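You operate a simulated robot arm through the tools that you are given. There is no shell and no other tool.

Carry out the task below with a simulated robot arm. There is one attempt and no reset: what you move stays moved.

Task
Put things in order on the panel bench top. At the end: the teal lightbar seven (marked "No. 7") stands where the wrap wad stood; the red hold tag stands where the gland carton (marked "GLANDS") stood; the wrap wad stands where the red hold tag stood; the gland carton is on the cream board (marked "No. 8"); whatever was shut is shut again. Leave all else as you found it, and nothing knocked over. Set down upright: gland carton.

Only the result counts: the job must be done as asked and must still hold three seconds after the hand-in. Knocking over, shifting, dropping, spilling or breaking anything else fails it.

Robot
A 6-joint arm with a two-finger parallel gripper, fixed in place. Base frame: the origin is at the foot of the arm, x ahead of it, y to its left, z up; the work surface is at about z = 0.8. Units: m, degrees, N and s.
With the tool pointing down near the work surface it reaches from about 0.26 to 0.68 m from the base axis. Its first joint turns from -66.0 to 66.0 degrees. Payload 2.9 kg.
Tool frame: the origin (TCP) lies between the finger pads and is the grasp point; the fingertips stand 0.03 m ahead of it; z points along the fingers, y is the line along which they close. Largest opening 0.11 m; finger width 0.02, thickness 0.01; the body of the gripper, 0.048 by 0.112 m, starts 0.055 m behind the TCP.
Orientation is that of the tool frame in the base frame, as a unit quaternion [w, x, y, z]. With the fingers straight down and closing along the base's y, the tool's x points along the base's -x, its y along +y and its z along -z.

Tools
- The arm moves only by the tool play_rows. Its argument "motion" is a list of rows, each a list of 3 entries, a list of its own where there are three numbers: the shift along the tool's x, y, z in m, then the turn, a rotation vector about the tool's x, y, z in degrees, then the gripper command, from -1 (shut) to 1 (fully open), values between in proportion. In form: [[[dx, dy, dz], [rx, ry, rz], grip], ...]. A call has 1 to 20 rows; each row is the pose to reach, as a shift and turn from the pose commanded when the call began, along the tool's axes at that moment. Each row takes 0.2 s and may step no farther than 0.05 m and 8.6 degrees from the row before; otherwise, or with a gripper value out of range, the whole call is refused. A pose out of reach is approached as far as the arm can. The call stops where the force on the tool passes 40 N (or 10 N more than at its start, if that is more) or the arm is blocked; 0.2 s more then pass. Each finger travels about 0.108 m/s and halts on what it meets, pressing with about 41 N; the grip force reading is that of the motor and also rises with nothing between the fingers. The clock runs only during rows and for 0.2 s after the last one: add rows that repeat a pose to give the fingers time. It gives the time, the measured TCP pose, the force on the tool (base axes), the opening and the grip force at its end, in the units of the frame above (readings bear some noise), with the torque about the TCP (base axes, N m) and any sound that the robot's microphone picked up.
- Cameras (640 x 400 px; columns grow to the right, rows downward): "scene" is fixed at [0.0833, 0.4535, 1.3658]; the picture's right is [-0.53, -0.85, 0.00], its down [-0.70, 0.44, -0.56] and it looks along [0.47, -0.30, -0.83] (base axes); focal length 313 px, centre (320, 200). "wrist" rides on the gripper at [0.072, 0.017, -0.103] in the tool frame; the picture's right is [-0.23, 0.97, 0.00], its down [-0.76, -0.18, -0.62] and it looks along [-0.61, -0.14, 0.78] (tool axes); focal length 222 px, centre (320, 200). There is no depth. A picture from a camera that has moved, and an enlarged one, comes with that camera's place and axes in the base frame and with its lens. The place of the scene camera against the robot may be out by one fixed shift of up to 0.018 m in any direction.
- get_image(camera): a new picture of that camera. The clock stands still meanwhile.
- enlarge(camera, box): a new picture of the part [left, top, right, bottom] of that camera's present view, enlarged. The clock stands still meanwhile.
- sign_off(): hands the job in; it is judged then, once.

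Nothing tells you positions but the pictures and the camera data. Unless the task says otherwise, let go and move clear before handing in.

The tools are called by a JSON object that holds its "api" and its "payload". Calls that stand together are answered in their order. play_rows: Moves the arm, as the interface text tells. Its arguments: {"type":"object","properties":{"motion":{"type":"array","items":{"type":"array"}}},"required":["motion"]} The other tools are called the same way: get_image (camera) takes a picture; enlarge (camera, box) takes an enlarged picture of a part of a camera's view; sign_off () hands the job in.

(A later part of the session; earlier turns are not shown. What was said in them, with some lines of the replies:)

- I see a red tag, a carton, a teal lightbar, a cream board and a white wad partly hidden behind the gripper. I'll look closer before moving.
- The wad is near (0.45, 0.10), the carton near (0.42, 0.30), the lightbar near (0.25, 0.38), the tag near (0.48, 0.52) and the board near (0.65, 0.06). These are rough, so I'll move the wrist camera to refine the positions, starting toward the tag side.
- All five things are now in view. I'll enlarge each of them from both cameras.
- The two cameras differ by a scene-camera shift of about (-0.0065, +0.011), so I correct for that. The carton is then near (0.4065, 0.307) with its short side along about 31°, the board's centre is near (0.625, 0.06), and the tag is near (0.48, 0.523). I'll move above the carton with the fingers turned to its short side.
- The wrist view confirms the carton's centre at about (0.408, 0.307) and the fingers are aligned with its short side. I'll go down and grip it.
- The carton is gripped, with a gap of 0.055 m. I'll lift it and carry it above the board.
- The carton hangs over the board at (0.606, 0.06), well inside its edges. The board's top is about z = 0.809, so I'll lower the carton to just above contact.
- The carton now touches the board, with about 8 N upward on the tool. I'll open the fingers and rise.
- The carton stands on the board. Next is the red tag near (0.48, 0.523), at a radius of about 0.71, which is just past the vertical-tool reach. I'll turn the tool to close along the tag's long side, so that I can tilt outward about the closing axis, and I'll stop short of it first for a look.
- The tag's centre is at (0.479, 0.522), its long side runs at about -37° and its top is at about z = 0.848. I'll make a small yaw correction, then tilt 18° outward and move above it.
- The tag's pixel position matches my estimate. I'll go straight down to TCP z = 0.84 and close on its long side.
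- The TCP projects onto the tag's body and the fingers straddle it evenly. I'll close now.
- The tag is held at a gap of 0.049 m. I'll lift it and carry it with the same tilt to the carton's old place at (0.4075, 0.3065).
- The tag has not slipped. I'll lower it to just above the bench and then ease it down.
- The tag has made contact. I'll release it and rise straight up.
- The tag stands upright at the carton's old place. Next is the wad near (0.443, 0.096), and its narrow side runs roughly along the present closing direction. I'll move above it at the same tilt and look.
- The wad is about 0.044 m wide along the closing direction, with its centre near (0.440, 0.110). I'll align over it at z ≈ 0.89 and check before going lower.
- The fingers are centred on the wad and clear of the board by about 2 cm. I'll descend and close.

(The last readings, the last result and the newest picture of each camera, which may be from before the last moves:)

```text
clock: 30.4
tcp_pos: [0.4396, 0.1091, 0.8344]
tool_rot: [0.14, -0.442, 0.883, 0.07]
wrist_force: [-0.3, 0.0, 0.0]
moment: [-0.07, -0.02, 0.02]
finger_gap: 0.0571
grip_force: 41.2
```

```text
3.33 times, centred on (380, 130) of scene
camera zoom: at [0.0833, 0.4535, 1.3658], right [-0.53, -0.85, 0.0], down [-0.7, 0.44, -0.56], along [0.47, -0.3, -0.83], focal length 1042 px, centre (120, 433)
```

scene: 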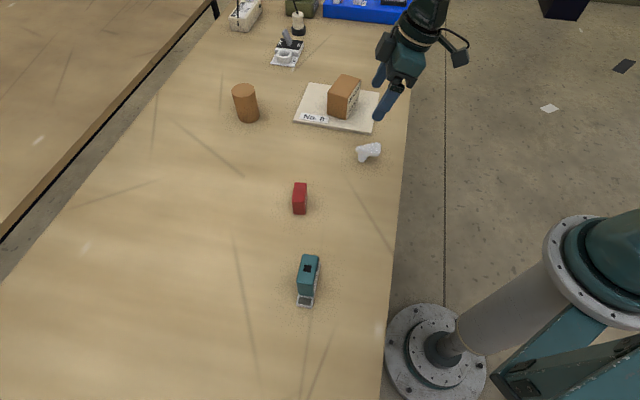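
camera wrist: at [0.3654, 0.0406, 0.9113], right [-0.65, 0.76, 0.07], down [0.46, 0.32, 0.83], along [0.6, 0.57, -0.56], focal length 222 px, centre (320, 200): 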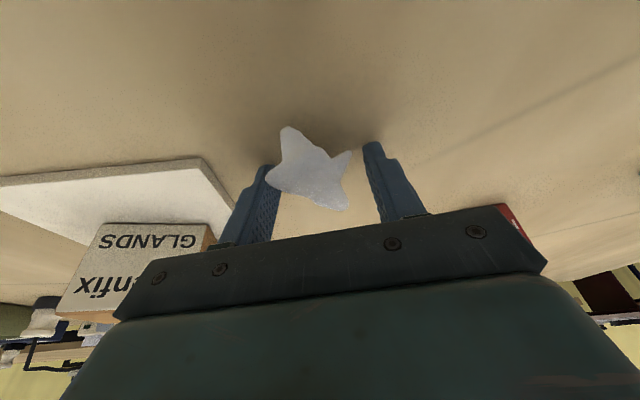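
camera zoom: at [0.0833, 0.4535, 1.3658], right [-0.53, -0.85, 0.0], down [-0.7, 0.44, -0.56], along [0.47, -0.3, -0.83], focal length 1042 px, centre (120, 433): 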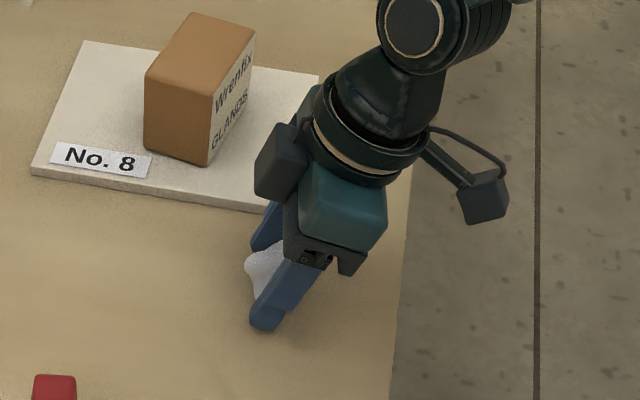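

The fingers have closed firmly on the wad at a gap of 0.057 m. I'll lift it and carry it to above the tag's old place at (0.479, 0.5215), keeping the tilt.

{"api": "play_rows", "payload": {"motion": [[[-0.0062, 0, -0.019], [0, 0, 0], -0.6], [[-0.0155, 0, -0.0476], [0, 0, 0], -0.6], [[-0.0247, 0, -0.0761], [0, 0, 0], -0.6], [[-0.034, 0, -0.1046], [0, 0, 0], -0.6]]}}

{"api": "get_image", "payload": {"camera": "wrist"}}

{"api": "enlarge", "payload": {"camera": "scene", "box": [310, 40, 450, 190]}}

```text
clock: 31.4
tcp_pos: [0.4387, 0.1089, 0.9451]
tool_rot: [0.14, -0.442, 0.883, 0.07]
wrist_force: [0.6, 0.4, -0.6]
moment: [0.0, -0.02, 0.0]
finger_gap: 0.0571
grip_force: 40.7
```

```text
taken
camera wrist: at [0.366, 0.0407, 1.0216], right [-0.65, 0.76, 0.07], down [0.46, 0.32, 0.83], along [0.6, 0.57, -0.56], focal length 222 px, centre (320, 200)
```

wrist: 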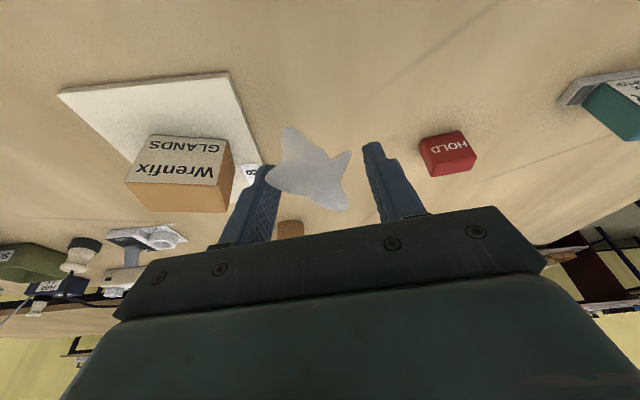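

```text
2.67 times, centred on (380, 115) of scene
camera zoom: at [0.0833, 0.4535, 1.3658], right [-0.53, -0.85, 0.0], down [-0.7, 0.44, -0.56], along [0.47, -0.3, -0.83], focal length 834 px, centre (160, 427)
```

zoom: 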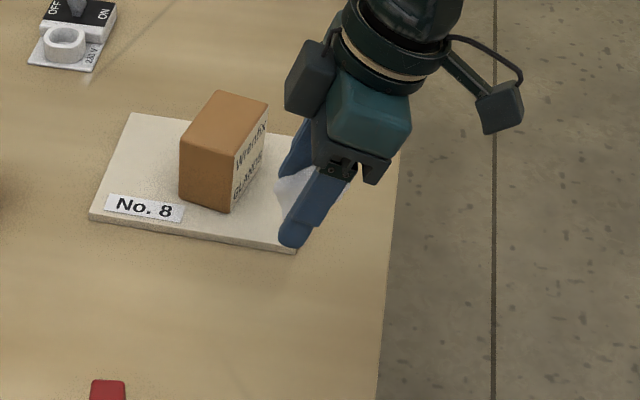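

The wad came up with the gripper. Carrying it over now.

{"api": "play_rows", "payload": {"motion": [[[-0.0168, 0.0108, 0.0055], [0, 0, 0], -0.6], [[-0.0504, 0.0324, 0.0164], [0, 0, 0], -0.6], [[-0.084, 0.054, 0.0273], [0, 0, 0], -0.6], [[-0.1176, 0.0756, 0.0382], [0, 0, 0], -0.6], [[-0.1512, 0.0972, 0.0491], [0, 0, 0], -0.6], [[-0.1848, 0.1188, 0.06], [0, 0, 0], -0.6], [[-0.2184, 0.1404, 0.0709], [0, 0, 0], -0.6], [[-0.252, 0.162, 0.0818], [0, 0, 0], -0.6], [[-0.2856, 0.1836, 0.0928], [0, 0, 0], -0.6], [[-0.3192, 0.2052, 0.1037], [0, 0, 0], -0.6], [[-0.3359, 0.2159, 0.1091], [0, 0, 0], -0.6], [[-0.3359, 0.2159, 0.1091], [0, 0, 0], -0.6]]}}

{"api": "get_image", "payload": {"camera": "wrist"}}

{"api": "get_image", "payload": {"camera": "scene"}}

```text
clock: 34.0
tcp_pos: [0.4795, 0.5228, 0.9447]
tool_rot: [0.138, -0.441, 0.884, 0.069]
wrist_force: [0.0, -0.7, -0.2]
moment: [0.01, -0.01, -0.01]
finger_gap: 0.0568
grip_force: 41.2
```

```text
taken
camera wrist: at [0.4051, 0.4535, 1.0205], right [-0.65, 0.76, 0.07], down [0.46, 0.32, 0.83], along [0.6, 0.57, -0.56], focal length 222 px, centre (320, 200)
```

wrist: 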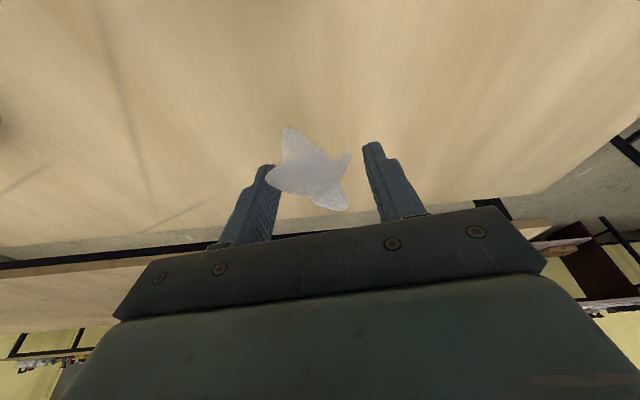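

```text
taken
```

scene: 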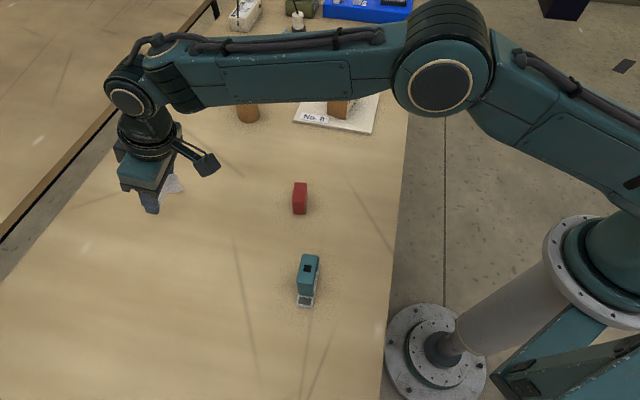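

The wad hangs over the tag's old place. I'll lower it to the height it was picked at.

{"api": "play_rows", "payload": {"motion": [[[0.0124, 0, 0.038], [0, 0, 0], -0.6], [[0.0232, 0, 0.0713], [0, 0, 0], -0.6], [[0.0294, 0, 0.0904], [0, 0, 0], -0.6], [[0.0325, 0, 0.0999], [0, 0, 0], -0.6], [[0.0334, 0, 0.1027], [0, 0, 0], -0.6], [[0.0338, 0, 0.1041], [0, 0, 0], -0.6], [[0.0338, 0, 0.1041], [0, 0, 0], -0.6]]}}

{"api": "get_image", "payload": {"camera": "wrist"}}

{"api": "enlarge", "payload": {"camera": "scene", "box": [110, 140, 250, 260]}}

```text
clock: 35.6
tcp_pos: [0.4788, 0.5227, 0.833]
tool_rot: [0.14, -0.442, 0.883, 0.07]
wrist_force: [0.5, 0.0, -0.8]
moment: [-0.03, -0.01, 0.02]
finger_gap: 0.0569
grip_force: 40.9
```

```text
taken
camera wrist: at [0.4052, 0.4531, 0.9107], right [-0.65, 0.76, 0.07], down [0.46, 0.32, 0.83], along [0.6, 0.57, -0.56], focal length 222 px, centre (320, 200)
```

wrist: 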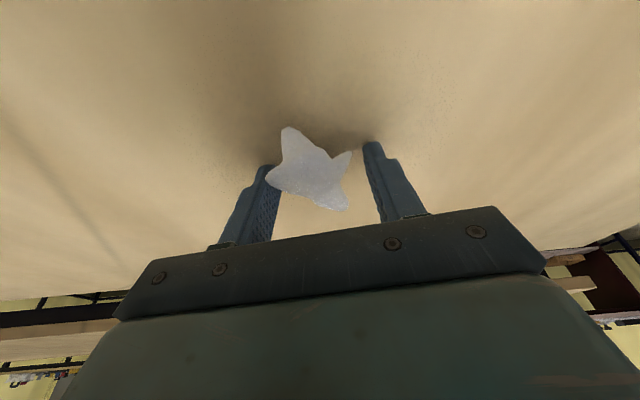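

```text
3.33 times, centred on (180, 200) of scene
camera zoom: at [0.0833, 0.4535, 1.3658], right [-0.53, -0.85, 0.0], down [-0.7, 0.44, -0.56], along [0.47, -0.3, -0.83], focal length 1042 px, centre (787, 200)
```

zoom: 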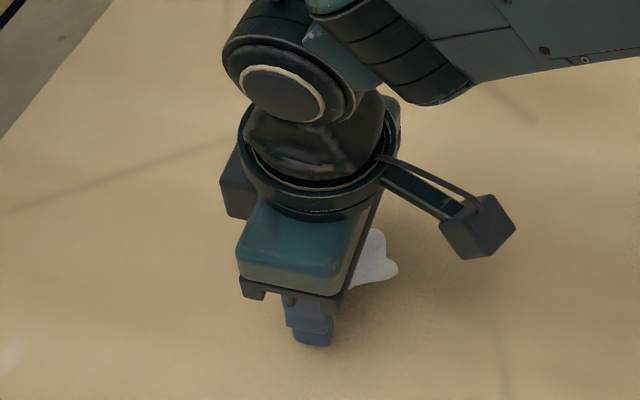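

{"api": "play_rows", "payload": {"motion": [[[0.0002, 0, 0.0007], [0, 0, 0], -0.6], [[0.0004, 0, 0.0012], [0, 0, 0], -0.6]]}}

```text
clock: 36.2
tcp_pos: [0.4803, 0.5229, 0.833]
tool_rot: [0.141, -0.441, 0.884, 0.07]
wrist_force: [-0.3, -0.8, 4.9]
moment: [-0.08, 0.12, 0.02]
finger_gap: 0.0566
grip_force: 41.4
```

The wad is in contact. I'll release it slowly and rise.

{"api": "play_rows", "payload": {"motion": [[[0, 0, 0], [0, 0, 0], 0.05], [[0, 0, 0], [0, 0, 0], 0.15], [[0, 0, 0], [0, 0, 0], 0.3], [[0, 0, 0], [0, 0, 0], 0.5], [[0, 0, 0], [0, 0, 0], 0.5], [[-0.0062, 0, -0.019], [0, 0, 0], 0.5], [[-0.0155, 0, -0.0476], [0, 0, 0], 0.5], [[-0.0247, 0, -0.0761], [0, 0, 0], 0.5], [[-0.034, 0, -0.1046], [0, 0, 0], 0.5], [[-0.0433, 0, -0.1331], [0, 0, 0], 0.5]]}}

{"api": "get_image", "payload": {"camera": "wrist"}}

{"api": "get_image", "payload": {"camera": "scene"}}

```text
clock: 38.4
tcp_pos: [0.4801, 0.5211, 0.9728]
tool_rot: [0.139, -0.442, 0.884, 0.071]
wrist_force: [-0.6, 0.6, 0.3]
moment: [-0.02, 0.02, 0.0]
finger_gap: 0.0825
grip_force: 0.0
```

```text
taken
camera wrist: at [0.4052, 0.4528, 1.0495], right [-0.65, 0.76, 0.07], down [0.46, 0.32, 0.83], along [0.6, 0.57, -0.56], focal length 222 px, centre (320, 200)
```

wrist: 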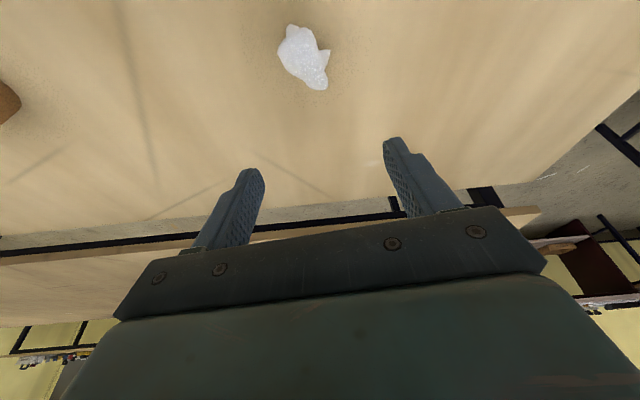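

```text
taken
```

scene: 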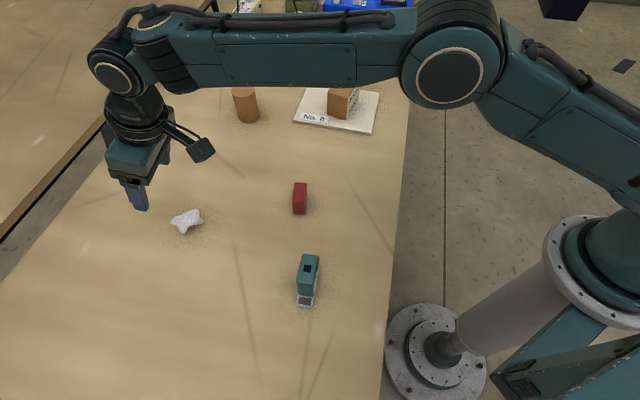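

The wad stands where the tag was. Next is the lightbar near (0.254, 0.380), with its length along about -42°. I'll bring the tool back upright, turn it, and move above the lightbar.

{"api": "play_rows", "payload": {"motion": [[[0.0267, 0.01, -0.015], [0, 3.6, 0], 0.5], [[0.0534, 0.02, -0.03], [0, 7.2, 0], 0.5], [[0.08, 0.03, -0.0449], [0, 10.8, 0], 0.5], [[0.1067, 0.04, -0.0599], [0, 14.4, 0], 0.5], [[0.1334, 0.05, -0.0749], [0, 18, 0], 0.5]]}}

{"api": "play_rows", "payload": {"motion": [[[0.0081, 0.0038, 0.0028], [0, 0, 7.83], 0.5], [[0.0162, 0.0077, 0.0055], [0, 0, 15.67], 0.5], [[0.0243, 0.0115, 0.0083], [0, 0, 23.5], 0.5], [[0.0323, 0.0153, 0.011], [0, 0, 31.3], 0.5], [[0.0404, 0.0192, 0.0138], [0, 0, 39.2], 0.5], [[0.0485, 0.023, 0.0165], [0, 0, 47], 0.5], [[0.0566, 0.0268, 0.0193], [0, 0, 54.8], 0.5], [[0.0647, 0.0307, 0.022], [0, 0, 62.7], 0.5], [[0.0728, 0.0345, 0.0248], [0, 0, 70.5], 0.5], [[0.0808, 0.0383, 0.0275], [0, 0, 78.3], 0.5], [[0.0889, 0.0422, 0.0303], [0, 0, 86.2], 0.5], [[0.097, 0.046, 0.033], [0, 0, 94], 0.5], [[0.097, 0.046, 0.033], [0, 0, 94], 0.5]]}}

{"api": "get_image", "payload": {"camera": "wrist"}}

{"api": "get_image", "payload": {"camera": "scene"}}

```text
clock: 39.6
tcp_pos: [0.3501, 0.4327, 1.0021]
tool_rot: [-0.001, -0.447, 0.894, -0.001]
wrist_force: [0.2, 0.1, 0.7]
moment: [-0.03, -0.02, 0.02]
finger_gap: 0.0825
grip_force: 0.1
```

```text
clock: 42.4
tcp_pos: [0.2538, 0.3811, 0.9691]
tool_rot: [0.0, 0.351, 0.937, 0.0]
wrist_force: [-0.3, -0.6, -0.3]
moment: [-0.02, -0.02, 0.0]
finger_gap: 0.0824
grip_force: 0.1
```

```text
taken
camera wrist: at [0.2104, 0.4434, 1.074], right [0.81, 0.59, 0.0], down [0.46, -0.63, 0.62], along [0.37, -0.5, -0.78], focal length 222 px, centre (320, 200)
```

wrist: 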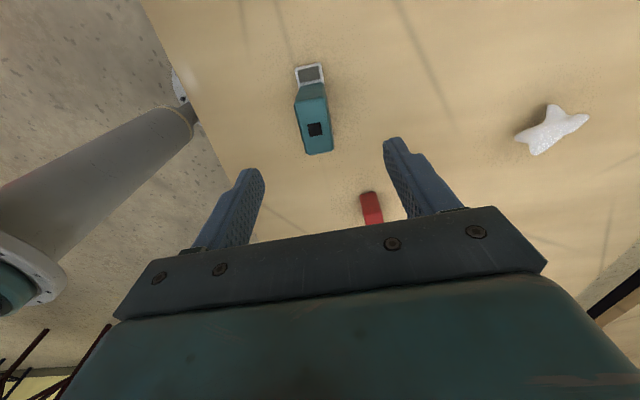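

```text
taken
```

scene: 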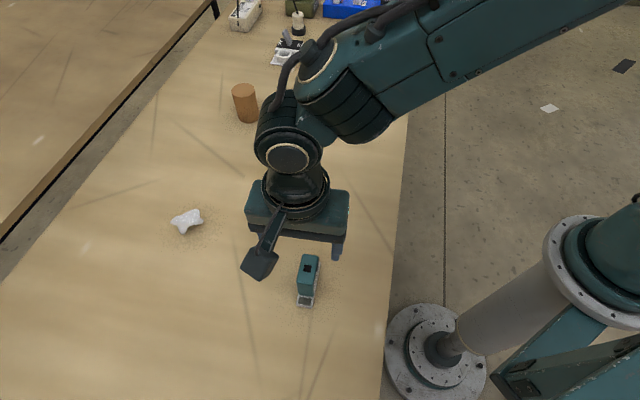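

{"api": "enlarge", "payload": {"camera": "wrist", "box": [260, 50, 370, 170]}}

{"api": "enlarge", "payload": {"camera": "scene", "box": [270, 240, 350, 315]}}

```text
3.33 times, centred on (315, 110) of wrist
camera zoom: at [0.2104, 0.4434, 1.074], right [0.81, 0.59, 0.0], down [0.46, -0.63, 0.62], along [0.37, -0.5, -0.78], focal length 740 px, centre (337, 500)
```

zoom: 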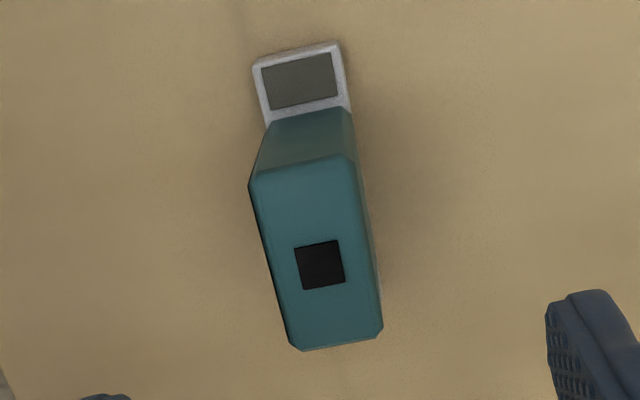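

```text
5.33 times, centred on (310, 278) of scene
camera zoom: at [0.0833, 0.4535, 1.3658], right [-0.53, -0.85, 0.0], down [-0.7, 0.44, -0.56], along [0.47, -0.3, -0.83], focal length 1667 px, centre (373, -213)
```

zoom: 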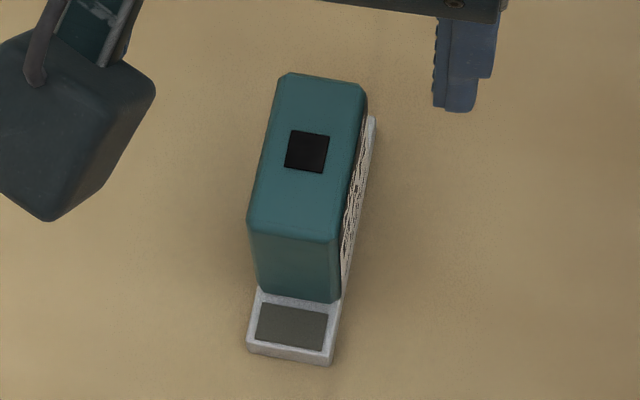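

The lightbar's centre is about (0.2525, 0.378), its body is 0.0275 m wide and its top is at z ≈ 0.871. The fingers are aligned across its width, so I'll descend and grip the teal body just above its base.

{"api": "play_rows", "payload": {"motion": [[[-0.001, -0.0035, 0.02], [0, 0, 0], 0.5], [[-0.001, -0.0035, 0.05], [0, 0, 0], 0.5], [[-0.001, -0.0035, 0.08], [0, 0, 0], 0.5], [[-0.001, -0.0035, 0.105], [0, 0, 0], 0.5], [[-0.001, -0.0035, 0.123], [0, 0, 0], 0.5], [[-0.001, -0.0035, 0.123], [0, 0, 0], 0.5]]}}

{"api": "get_image", "payload": {"camera": "wrist"}}

{"api": "enlarge", "payload": {"camera": "scene", "box": [240, 200, 400, 320]}}

```text
clock: 43.8
tcp_pos: [0.2523, 0.3783, 0.8471]
tool_rot: [0.0, 0.349, 0.937, 0.0]
wrist_force: [-0.2, 0.7, 0.4]
moment: [0.03, 0.03, 0.01]
finger_gap: 0.0826
grip_force: 0.0
```

```text
taken
camera wrist: at [0.2089, 0.4398, 0.9513], right [0.81, 0.59, 0.0], down [0.46, -0.63, 0.62], along [0.37, -0.5, -0.78], focal length 222 px, centre (320, 200)
```

wrist: 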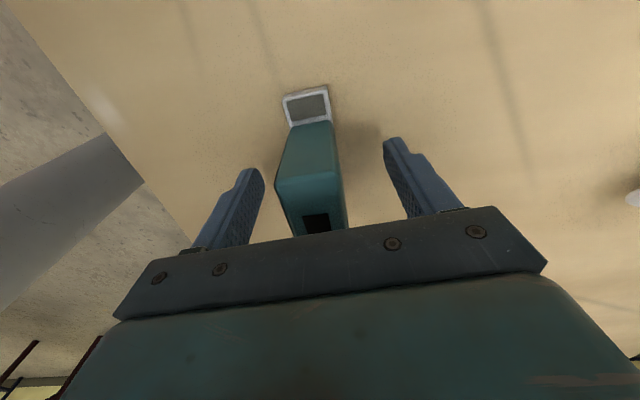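

```text
3.33 times, centred on (320, 260) of scene
camera zoom: at [0.0833, 0.4535, 1.3658], right [-0.53, -0.85, 0.0], down [-0.7, 0.44, -0.56], along [0.47, -0.3, -0.83], focal length 1042 px, centre (320, 0)
```

zoom: 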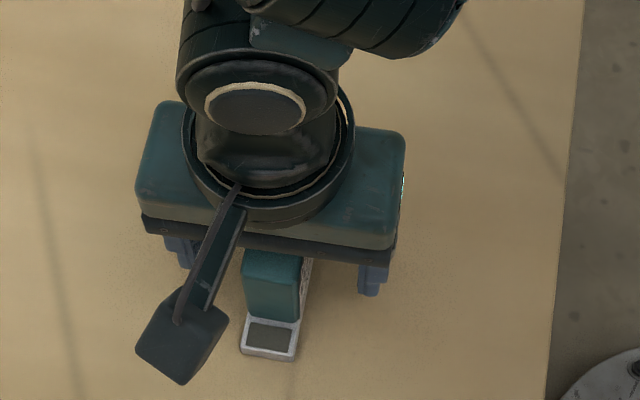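

{"api": "play_rows", "payload": {"motion": [[[0, 0, 0], [0, 0, 0], 0.2], [[0, 0, 0], [0, 0, 0], -0.1], [[0, 0, 0], [0, 0, 0], -0.35], [[0, 0, 0], [0, 0, 0], -0.6], [[0, 0, 0], [0, 0, 0], -0.8], [[0, 0, 0], [0, 0, 0], -0.8]]}}

{"api": "get_image", "payload": {"camera": "wrist"}}

```text
clock: 45.2
tcp_pos: [0.253, 0.3782, 0.8461]
tool_rot: [0.0, 0.349, 0.937, 0.0]
wrist_force: [0.6, 0.2, 0.9]
moment: [-0.07, 0.0, -0.06]
finger_gap: 0.0277
grip_force: 41.0
```

```text
taken
camera wrist: at [0.2089, 0.4398, 0.9515], right [0.81, 0.59, 0.0], down [0.46, -0.63, 0.62], along [0.37, -0.5, -0.78], focal length 222 px, centre (320, 200)
```

wrist: 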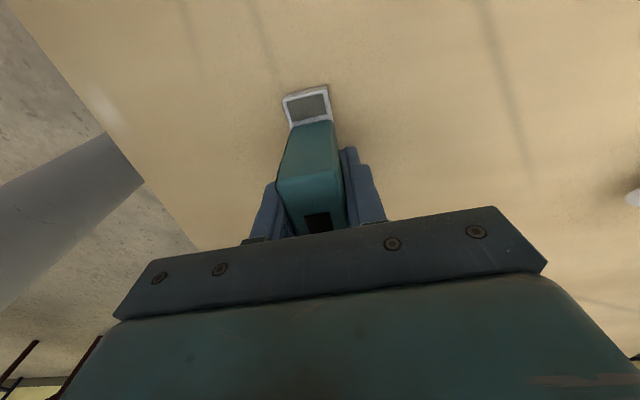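

The lightbar is gripped at a gap of 0.0277 m. I'll lift it straight, check it came up in one piece, and carry it over the wad's old place near (0.441, 0.107).

{"api": "play_rows", "payload": {"motion": [[[0, 0, -0.01], [0, 0, 0], -0.8], [[0, 0, -0.035], [0, 0, 0], -0.8], [[0, 0, -0.06], [0, 0, 0], -0.8]]}}

{"api": "get_image", "payload": {"camera": "wrist"}}

{"api": "enlarge", "payload": {"camera": "scene", "box": [240, 200, 400, 320]}}

```text
clock: 46.0
tcp_pos: [0.2526, 0.3787, 0.9061]
tool_rot: [0.001, 0.349, 0.937, 0.0]
wrist_force: [-0.3, 0.1, -1.8]
moment: [-0.03, 0.0, 0.01]
finger_gap: 0.028
grip_force: 40.7
```

```text
taken
camera wrist: at [0.2093, 0.4396, 1.0112], right [0.81, 0.59, 0.0], down [0.46, -0.63, 0.62], along [0.37, -0.5, -0.78], focal length 222 px, centre (320, 200)
```

wrist: 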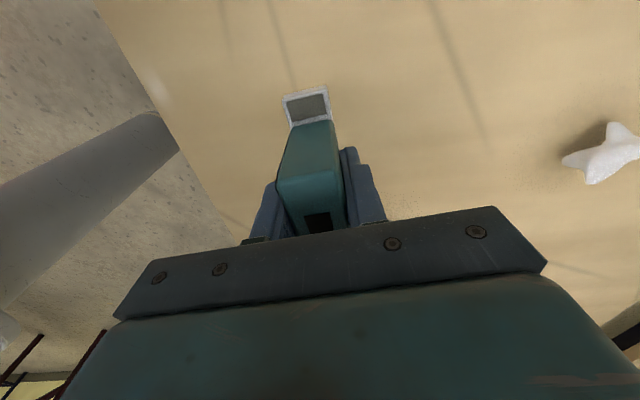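

```text
3.33 times, centred on (320, 260) of scene
camera zoom: at [0.0833, 0.4535, 1.3658], right [-0.53, -0.85, 0.0], down [-0.7, 0.44, -0.56], along [0.47, -0.3, -0.83], focal length 1042 px, centre (320, 0)
```

zoom: 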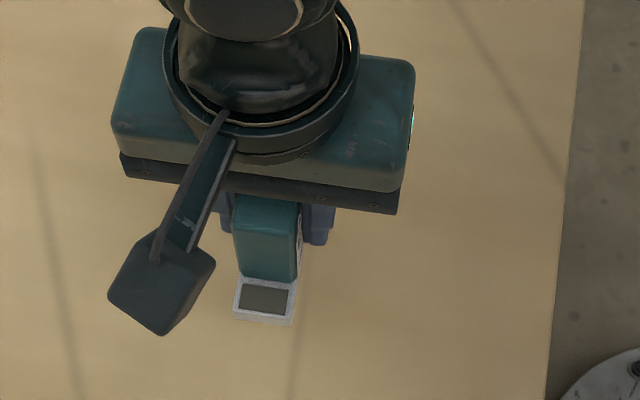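

The lightbar came up whole. Now I'll carry it to the target.

{"api": "play_rows", "payload": {"motion": [[[0, 0, -0.04], [0, 0, 0], -0.8], [[-0.018, -0.0046, -0.04], [0, 0, 0], -0.8], [[-0.055, -0.0141, -0.04], [0, 0, 0], -0.8], [[-0.093, -0.0238, -0.04], [0, 0, 0], -0.8], [[-0.131, -0.0336, -0.04], [0, 0, 0], -0.8], [[-0.169, -0.0433, -0.04], [0, 0, 0], -0.8], [[-0.207, -0.0531, -0.04], [0, 0, 0], -0.8], [[-0.245, -0.0628, -0.04], [0, 0, 0], -0.8], [[-0.28, -0.0718, -0.04], [0, 0, 0], -0.8], [[-0.305, -0.0782, -0.04], [0, 0, 0], -0.8], [[-0.3194, -0.0819, -0.04], [0, 0, 0], -0.8], [[-0.3194, -0.0819, -0.04], [0, 0, 0], -0.8]]}}

{"api": "get_image", "payload": {"camera": "wrist"}}

{"api": "get_image", "payload": {"camera": "scene"}}

```text
clock: 48.6
tcp_pos: [0.44, 0.1075, 0.9465]
tool_rot: [0.0, 0.349, 0.937, 0.0]
wrist_force: [-0.3, 0.2, -1.7]
moment: [0.0, -0.02, 0.0]
finger_gap: 0.0278
grip_force: 40.8
```

```text
taken
camera wrist: at [0.3967, 0.169, 1.0507], right [0.81, 0.59, 0.0], down [0.46, -0.63, 0.62], along [0.37, -0.5, -0.78], focal length 222 px, centre (320, 200)
```

wrist: 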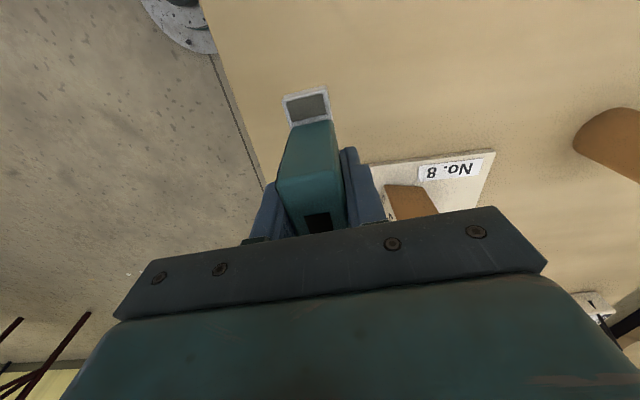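

```text
taken
```

scene: 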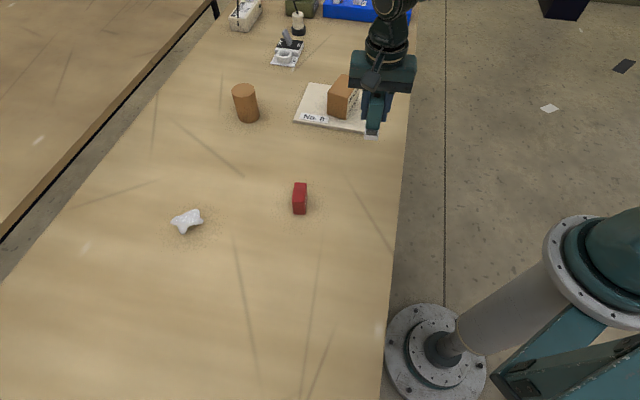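

The lightbar is above the wad's old place. I'll lower it to just above contact.

{"api": "play_rows", "payload": {"motion": [[[0, 0, 0.035], [0, 0, 0], -0.8], [[0, 0, 0.07], [0, 0, 0], -0.8], [[0, 0, 0.088], [0, 0, 0], -0.8], [[0, 0, 0.095], [0, 0, 0], -0.8], [[0, 0, 0.098], [0, 0, 0], -0.8], [[0, 0, 0.099], [0, 0, 0], -0.8], [[0, 0, 0.0997], [0, 0, 0], -0.8]]}}

{"api": "get_image", "payload": {"camera": "wrist"}}

{"api": "enlarge", "payload": {"camera": "scene", "box": [310, 70, 450, 190]}}

```text
clock: 50.2
tcp_pos: [0.4412, 0.1076, 0.8471]
tool_rot: [0.0, 0.349, 0.937, 0.0]
wrist_force: [-0.2, -0.1, 0.5]
moment: [0.02, 0.01, 0.04]
finger_gap: 0.028
grip_force: 41.2
```

```text
taken
camera wrist: at [0.3967, 0.169, 0.9516], right [0.81, 0.59, 0.0], down [0.46, -0.63, 0.62], along [0.37, -0.5, -0.78], focal length 222 px, centre (320, 200)
```

wrist: 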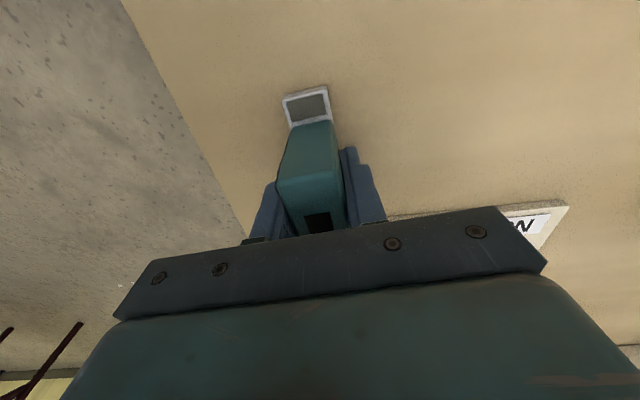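

```text
3.33 times, centred on (380, 130) of scene
camera zoom: at [0.0833, 0.4535, 1.3658], right [-0.53, -0.85, 0.0], down [-0.7, 0.44, -0.56], along [0.47, -0.3, -0.83], focal length 1042 px, centre (120, 433)
```

zoom: 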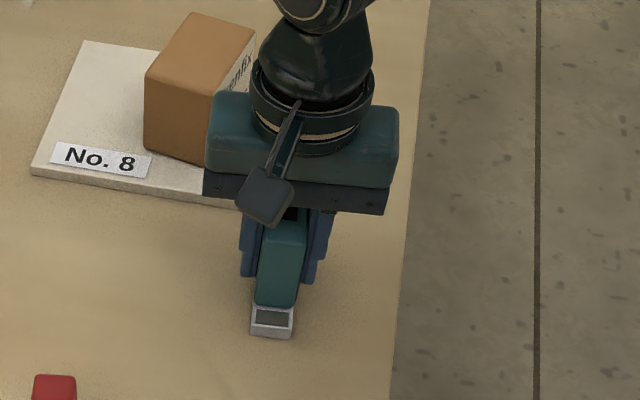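

{"api": "play_rows", "payload": {"motion": [[[0, 0, 0.0004], [0, 0, 0], -0.8], [[0, 0, 0.0008], [0, 0, 0], -0.8]]}}

```text
clock: 50.8
tcp_pos: [0.4406, 0.1072, 0.8477]
tool_rot: [-0.001, 0.35, 0.937, -0.001]
wrist_force: [-2.6, -1.7, 9.1]
moment: [0.01, 0.26, 0.0]
finger_gap: 0.0277
grip_force: 41.2
```

The lightbar has made contact. I'll release it and rise straight up.

{"api": "play_rows", "payload": {"motion": [[[0, 0, -0.0005], [0, 0, 0], -0.8], [[0, 0, -0.0005], [0, 0, 0], -0.4], [[0, 0, -0.0005], [0, 0, 0], 0.0], [[0, 0, -0.0005], [0, 0, 0], 0.3], [[0, 0, -0.0005], [0, 0, 0], 0.3], [[0, 0, -0.02], [0, 0, 0], 0.3], [[0, 0, -0.06], [0, 0, 0], 0.3], [[0, 0, -0.1], [0, 0, 0], 0.3], [[0, 0, -0.14], [0, 0, 0], 0.3], [[0, 0, -0.17], [0, 0, 0], 0.3]]}}

{"api": "play_rows", "payload": {"motion": [[[0.04, 0, 0], [0, 0, 0], 0.3], [[0.08, 0, 0], [0, 0, 0], 0.3], [[0.12, 0, 0], [0, 0, 0], 0.3], [[0.16, 0, 0], [0, 0, 0], 0.3], [[0.2, 0, 0], [0, 0, 0], 0.3], [[0.23, 0, 0], [0, 0, 0], 0.3]]}}

{"api": "get_image", "payload": {"camera": "scene"}}

{"api": "get_image", "payload": {"camera": "wrist"}}

```text
clock: 53.0
tcp_pos: [0.4381, 0.1067, 1.0179]
tool_rot: [-0.001, 0.349, 0.937, 0.0]
wrist_force: [-0.4, -0.4, 0.3]
moment: [-0.01, -0.03, 0.0]
finger_gap: 0.0712
grip_force: 0.1
```

```text
clock: 54.4
tcp_pos: [0.2652, 0.2571, 1.0154]
tool_rot: [0.0, 0.35, 0.937, 0.0]
wrist_force: [0.9, -0.1, 0.6]
moment: [0.0, -0.01, 0.0]
finger_gap: 0.0717
grip_force: 0.1
```

```text
taken
```

scene: 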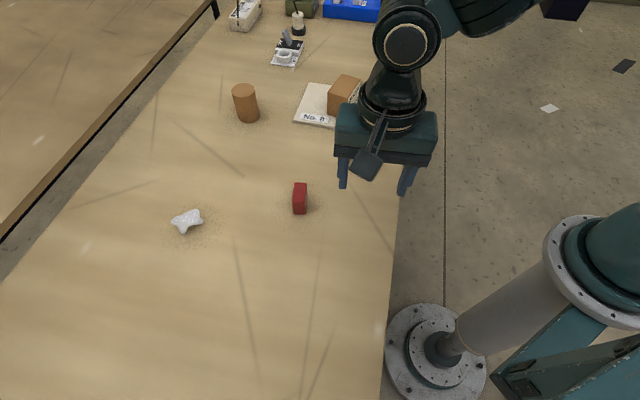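

```text
taken
camera wrist: at [0.2226, 0.3191, 1.1205], right [0.81, 0.59, 0.0], down [0.46, -0.63, 0.62], along [0.37, -0.51, -0.78], focal length 222 px, centre (320, 200)
```

wrist: 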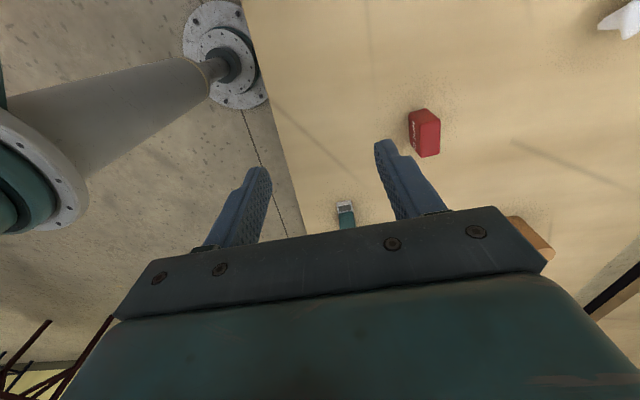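

The lightbar stands but is partly hidden, so I'll move the arm further aside and check everything.

{"api": "play_rows", "payload": {"motion": [[[0.023, 0.0265, 0], [0, 0, 0], 0.3], [[0.046, 0.053, 0], [0, 0, 0], 0.3], [[0.069, 0.0795, 0], [0, 0, 0], 0.3], [[0.0916, 0.106, 0], [0, 0, 0], 0.3]]}}

{"api": "get_image", "payload": {"camera": "scene"}}

{"api": "enlarge", "payload": {"camera": "scene", "box": [280, 60, 420, 180]}}

{"api": "enlarge", "payload": {"camera": "scene", "box": [150, 170, 330, 250]}}

```text
clock: 55.4
tcp_pos: [0.2674, 0.3981, 1.0156]
tool_rot: [0.0, 0.348, 0.937, -0.001]
wrist_force: [0.9, 0.2, -0.5]
moment: [-0.01, 0.02, 0.02]
finger_gap: 0.0713
grip_force: 0.1
```

```text
taken
```

scene: 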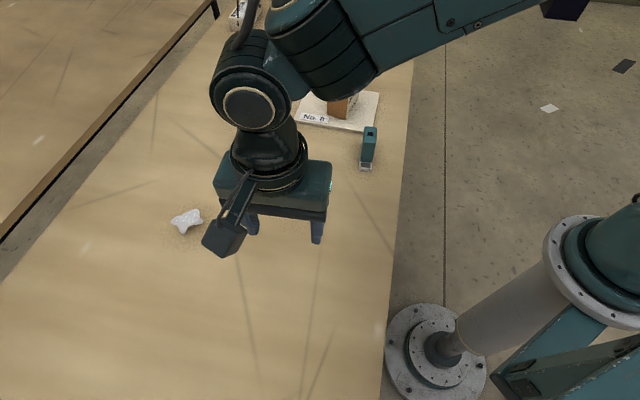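

```text
3.33 times, centred on (350, 120) of scene
camera zoom: at [0.0833, 0.4535, 1.3658], right [-0.53, -0.85, 0.0], down [-0.7, 0.44, -0.56], along [0.47, -0.3, -0.83], focal length 1042 px, centre (220, 467)
```

zoom: 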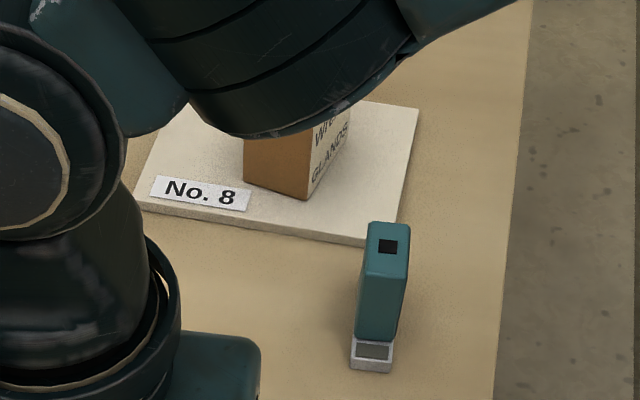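

```text
3.56 times, centred on (240, 210) of scene
camera zoom: at [0.0833, 0.4535, 1.3658], right [-0.53, -0.85, 0.0], down [-0.7, 0.44, -0.56], along [0.47, -0.3, -0.83], focal length 1112 px, centre (604, 164)
```

zoom: 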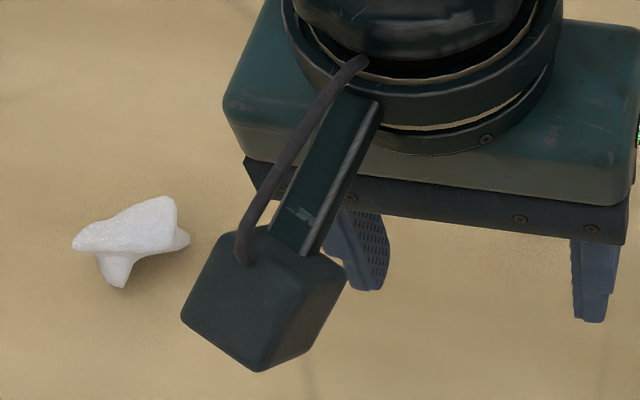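

All four things are in place:
- The carton is upright on the board.
- The tag stands at the carton's old place.
- The wad is where the tag was.
- The lightbar stands where the wad was, at about (0.443, 0.107).

Nothing was opened, and the gripper is empty and clear, so I'm handing in.

{"api": "sign_off", "payload": {}}

```text
The job is handed in.
```

I moved all four things to where you asked and handed the job in. I haven't seen the judging result. These positions come from the last pictures and the arm's readings:

| Item | Now stands | Position (x, y) in m |
|---|---|---|
| Gland carton | upright on the cream board "No. 8" | about (0.605, 0.060) |
| Red hold tag | where the carton stood, upright | about (0.407, 0.307) |
| Wrap wad | where the tag stood | about (0.480, 0.522) |
| Teal lightbar seven | where the wad stood, upright | about (0.441, 0.107) |

- **Wad and lightbar spots:** the wad has no clear edges, so its old centre is only known to about 1 cm. That affects where the lightbar stands. The wad itself was set down within a few millimetres of the tag's old centre.
- **Shut things:** I opened nothing, so there was nothing to shut again.
- **Everything else:** I saw nothing knocked over or shifted. The gripper was empty and clear of everything at hand-in.
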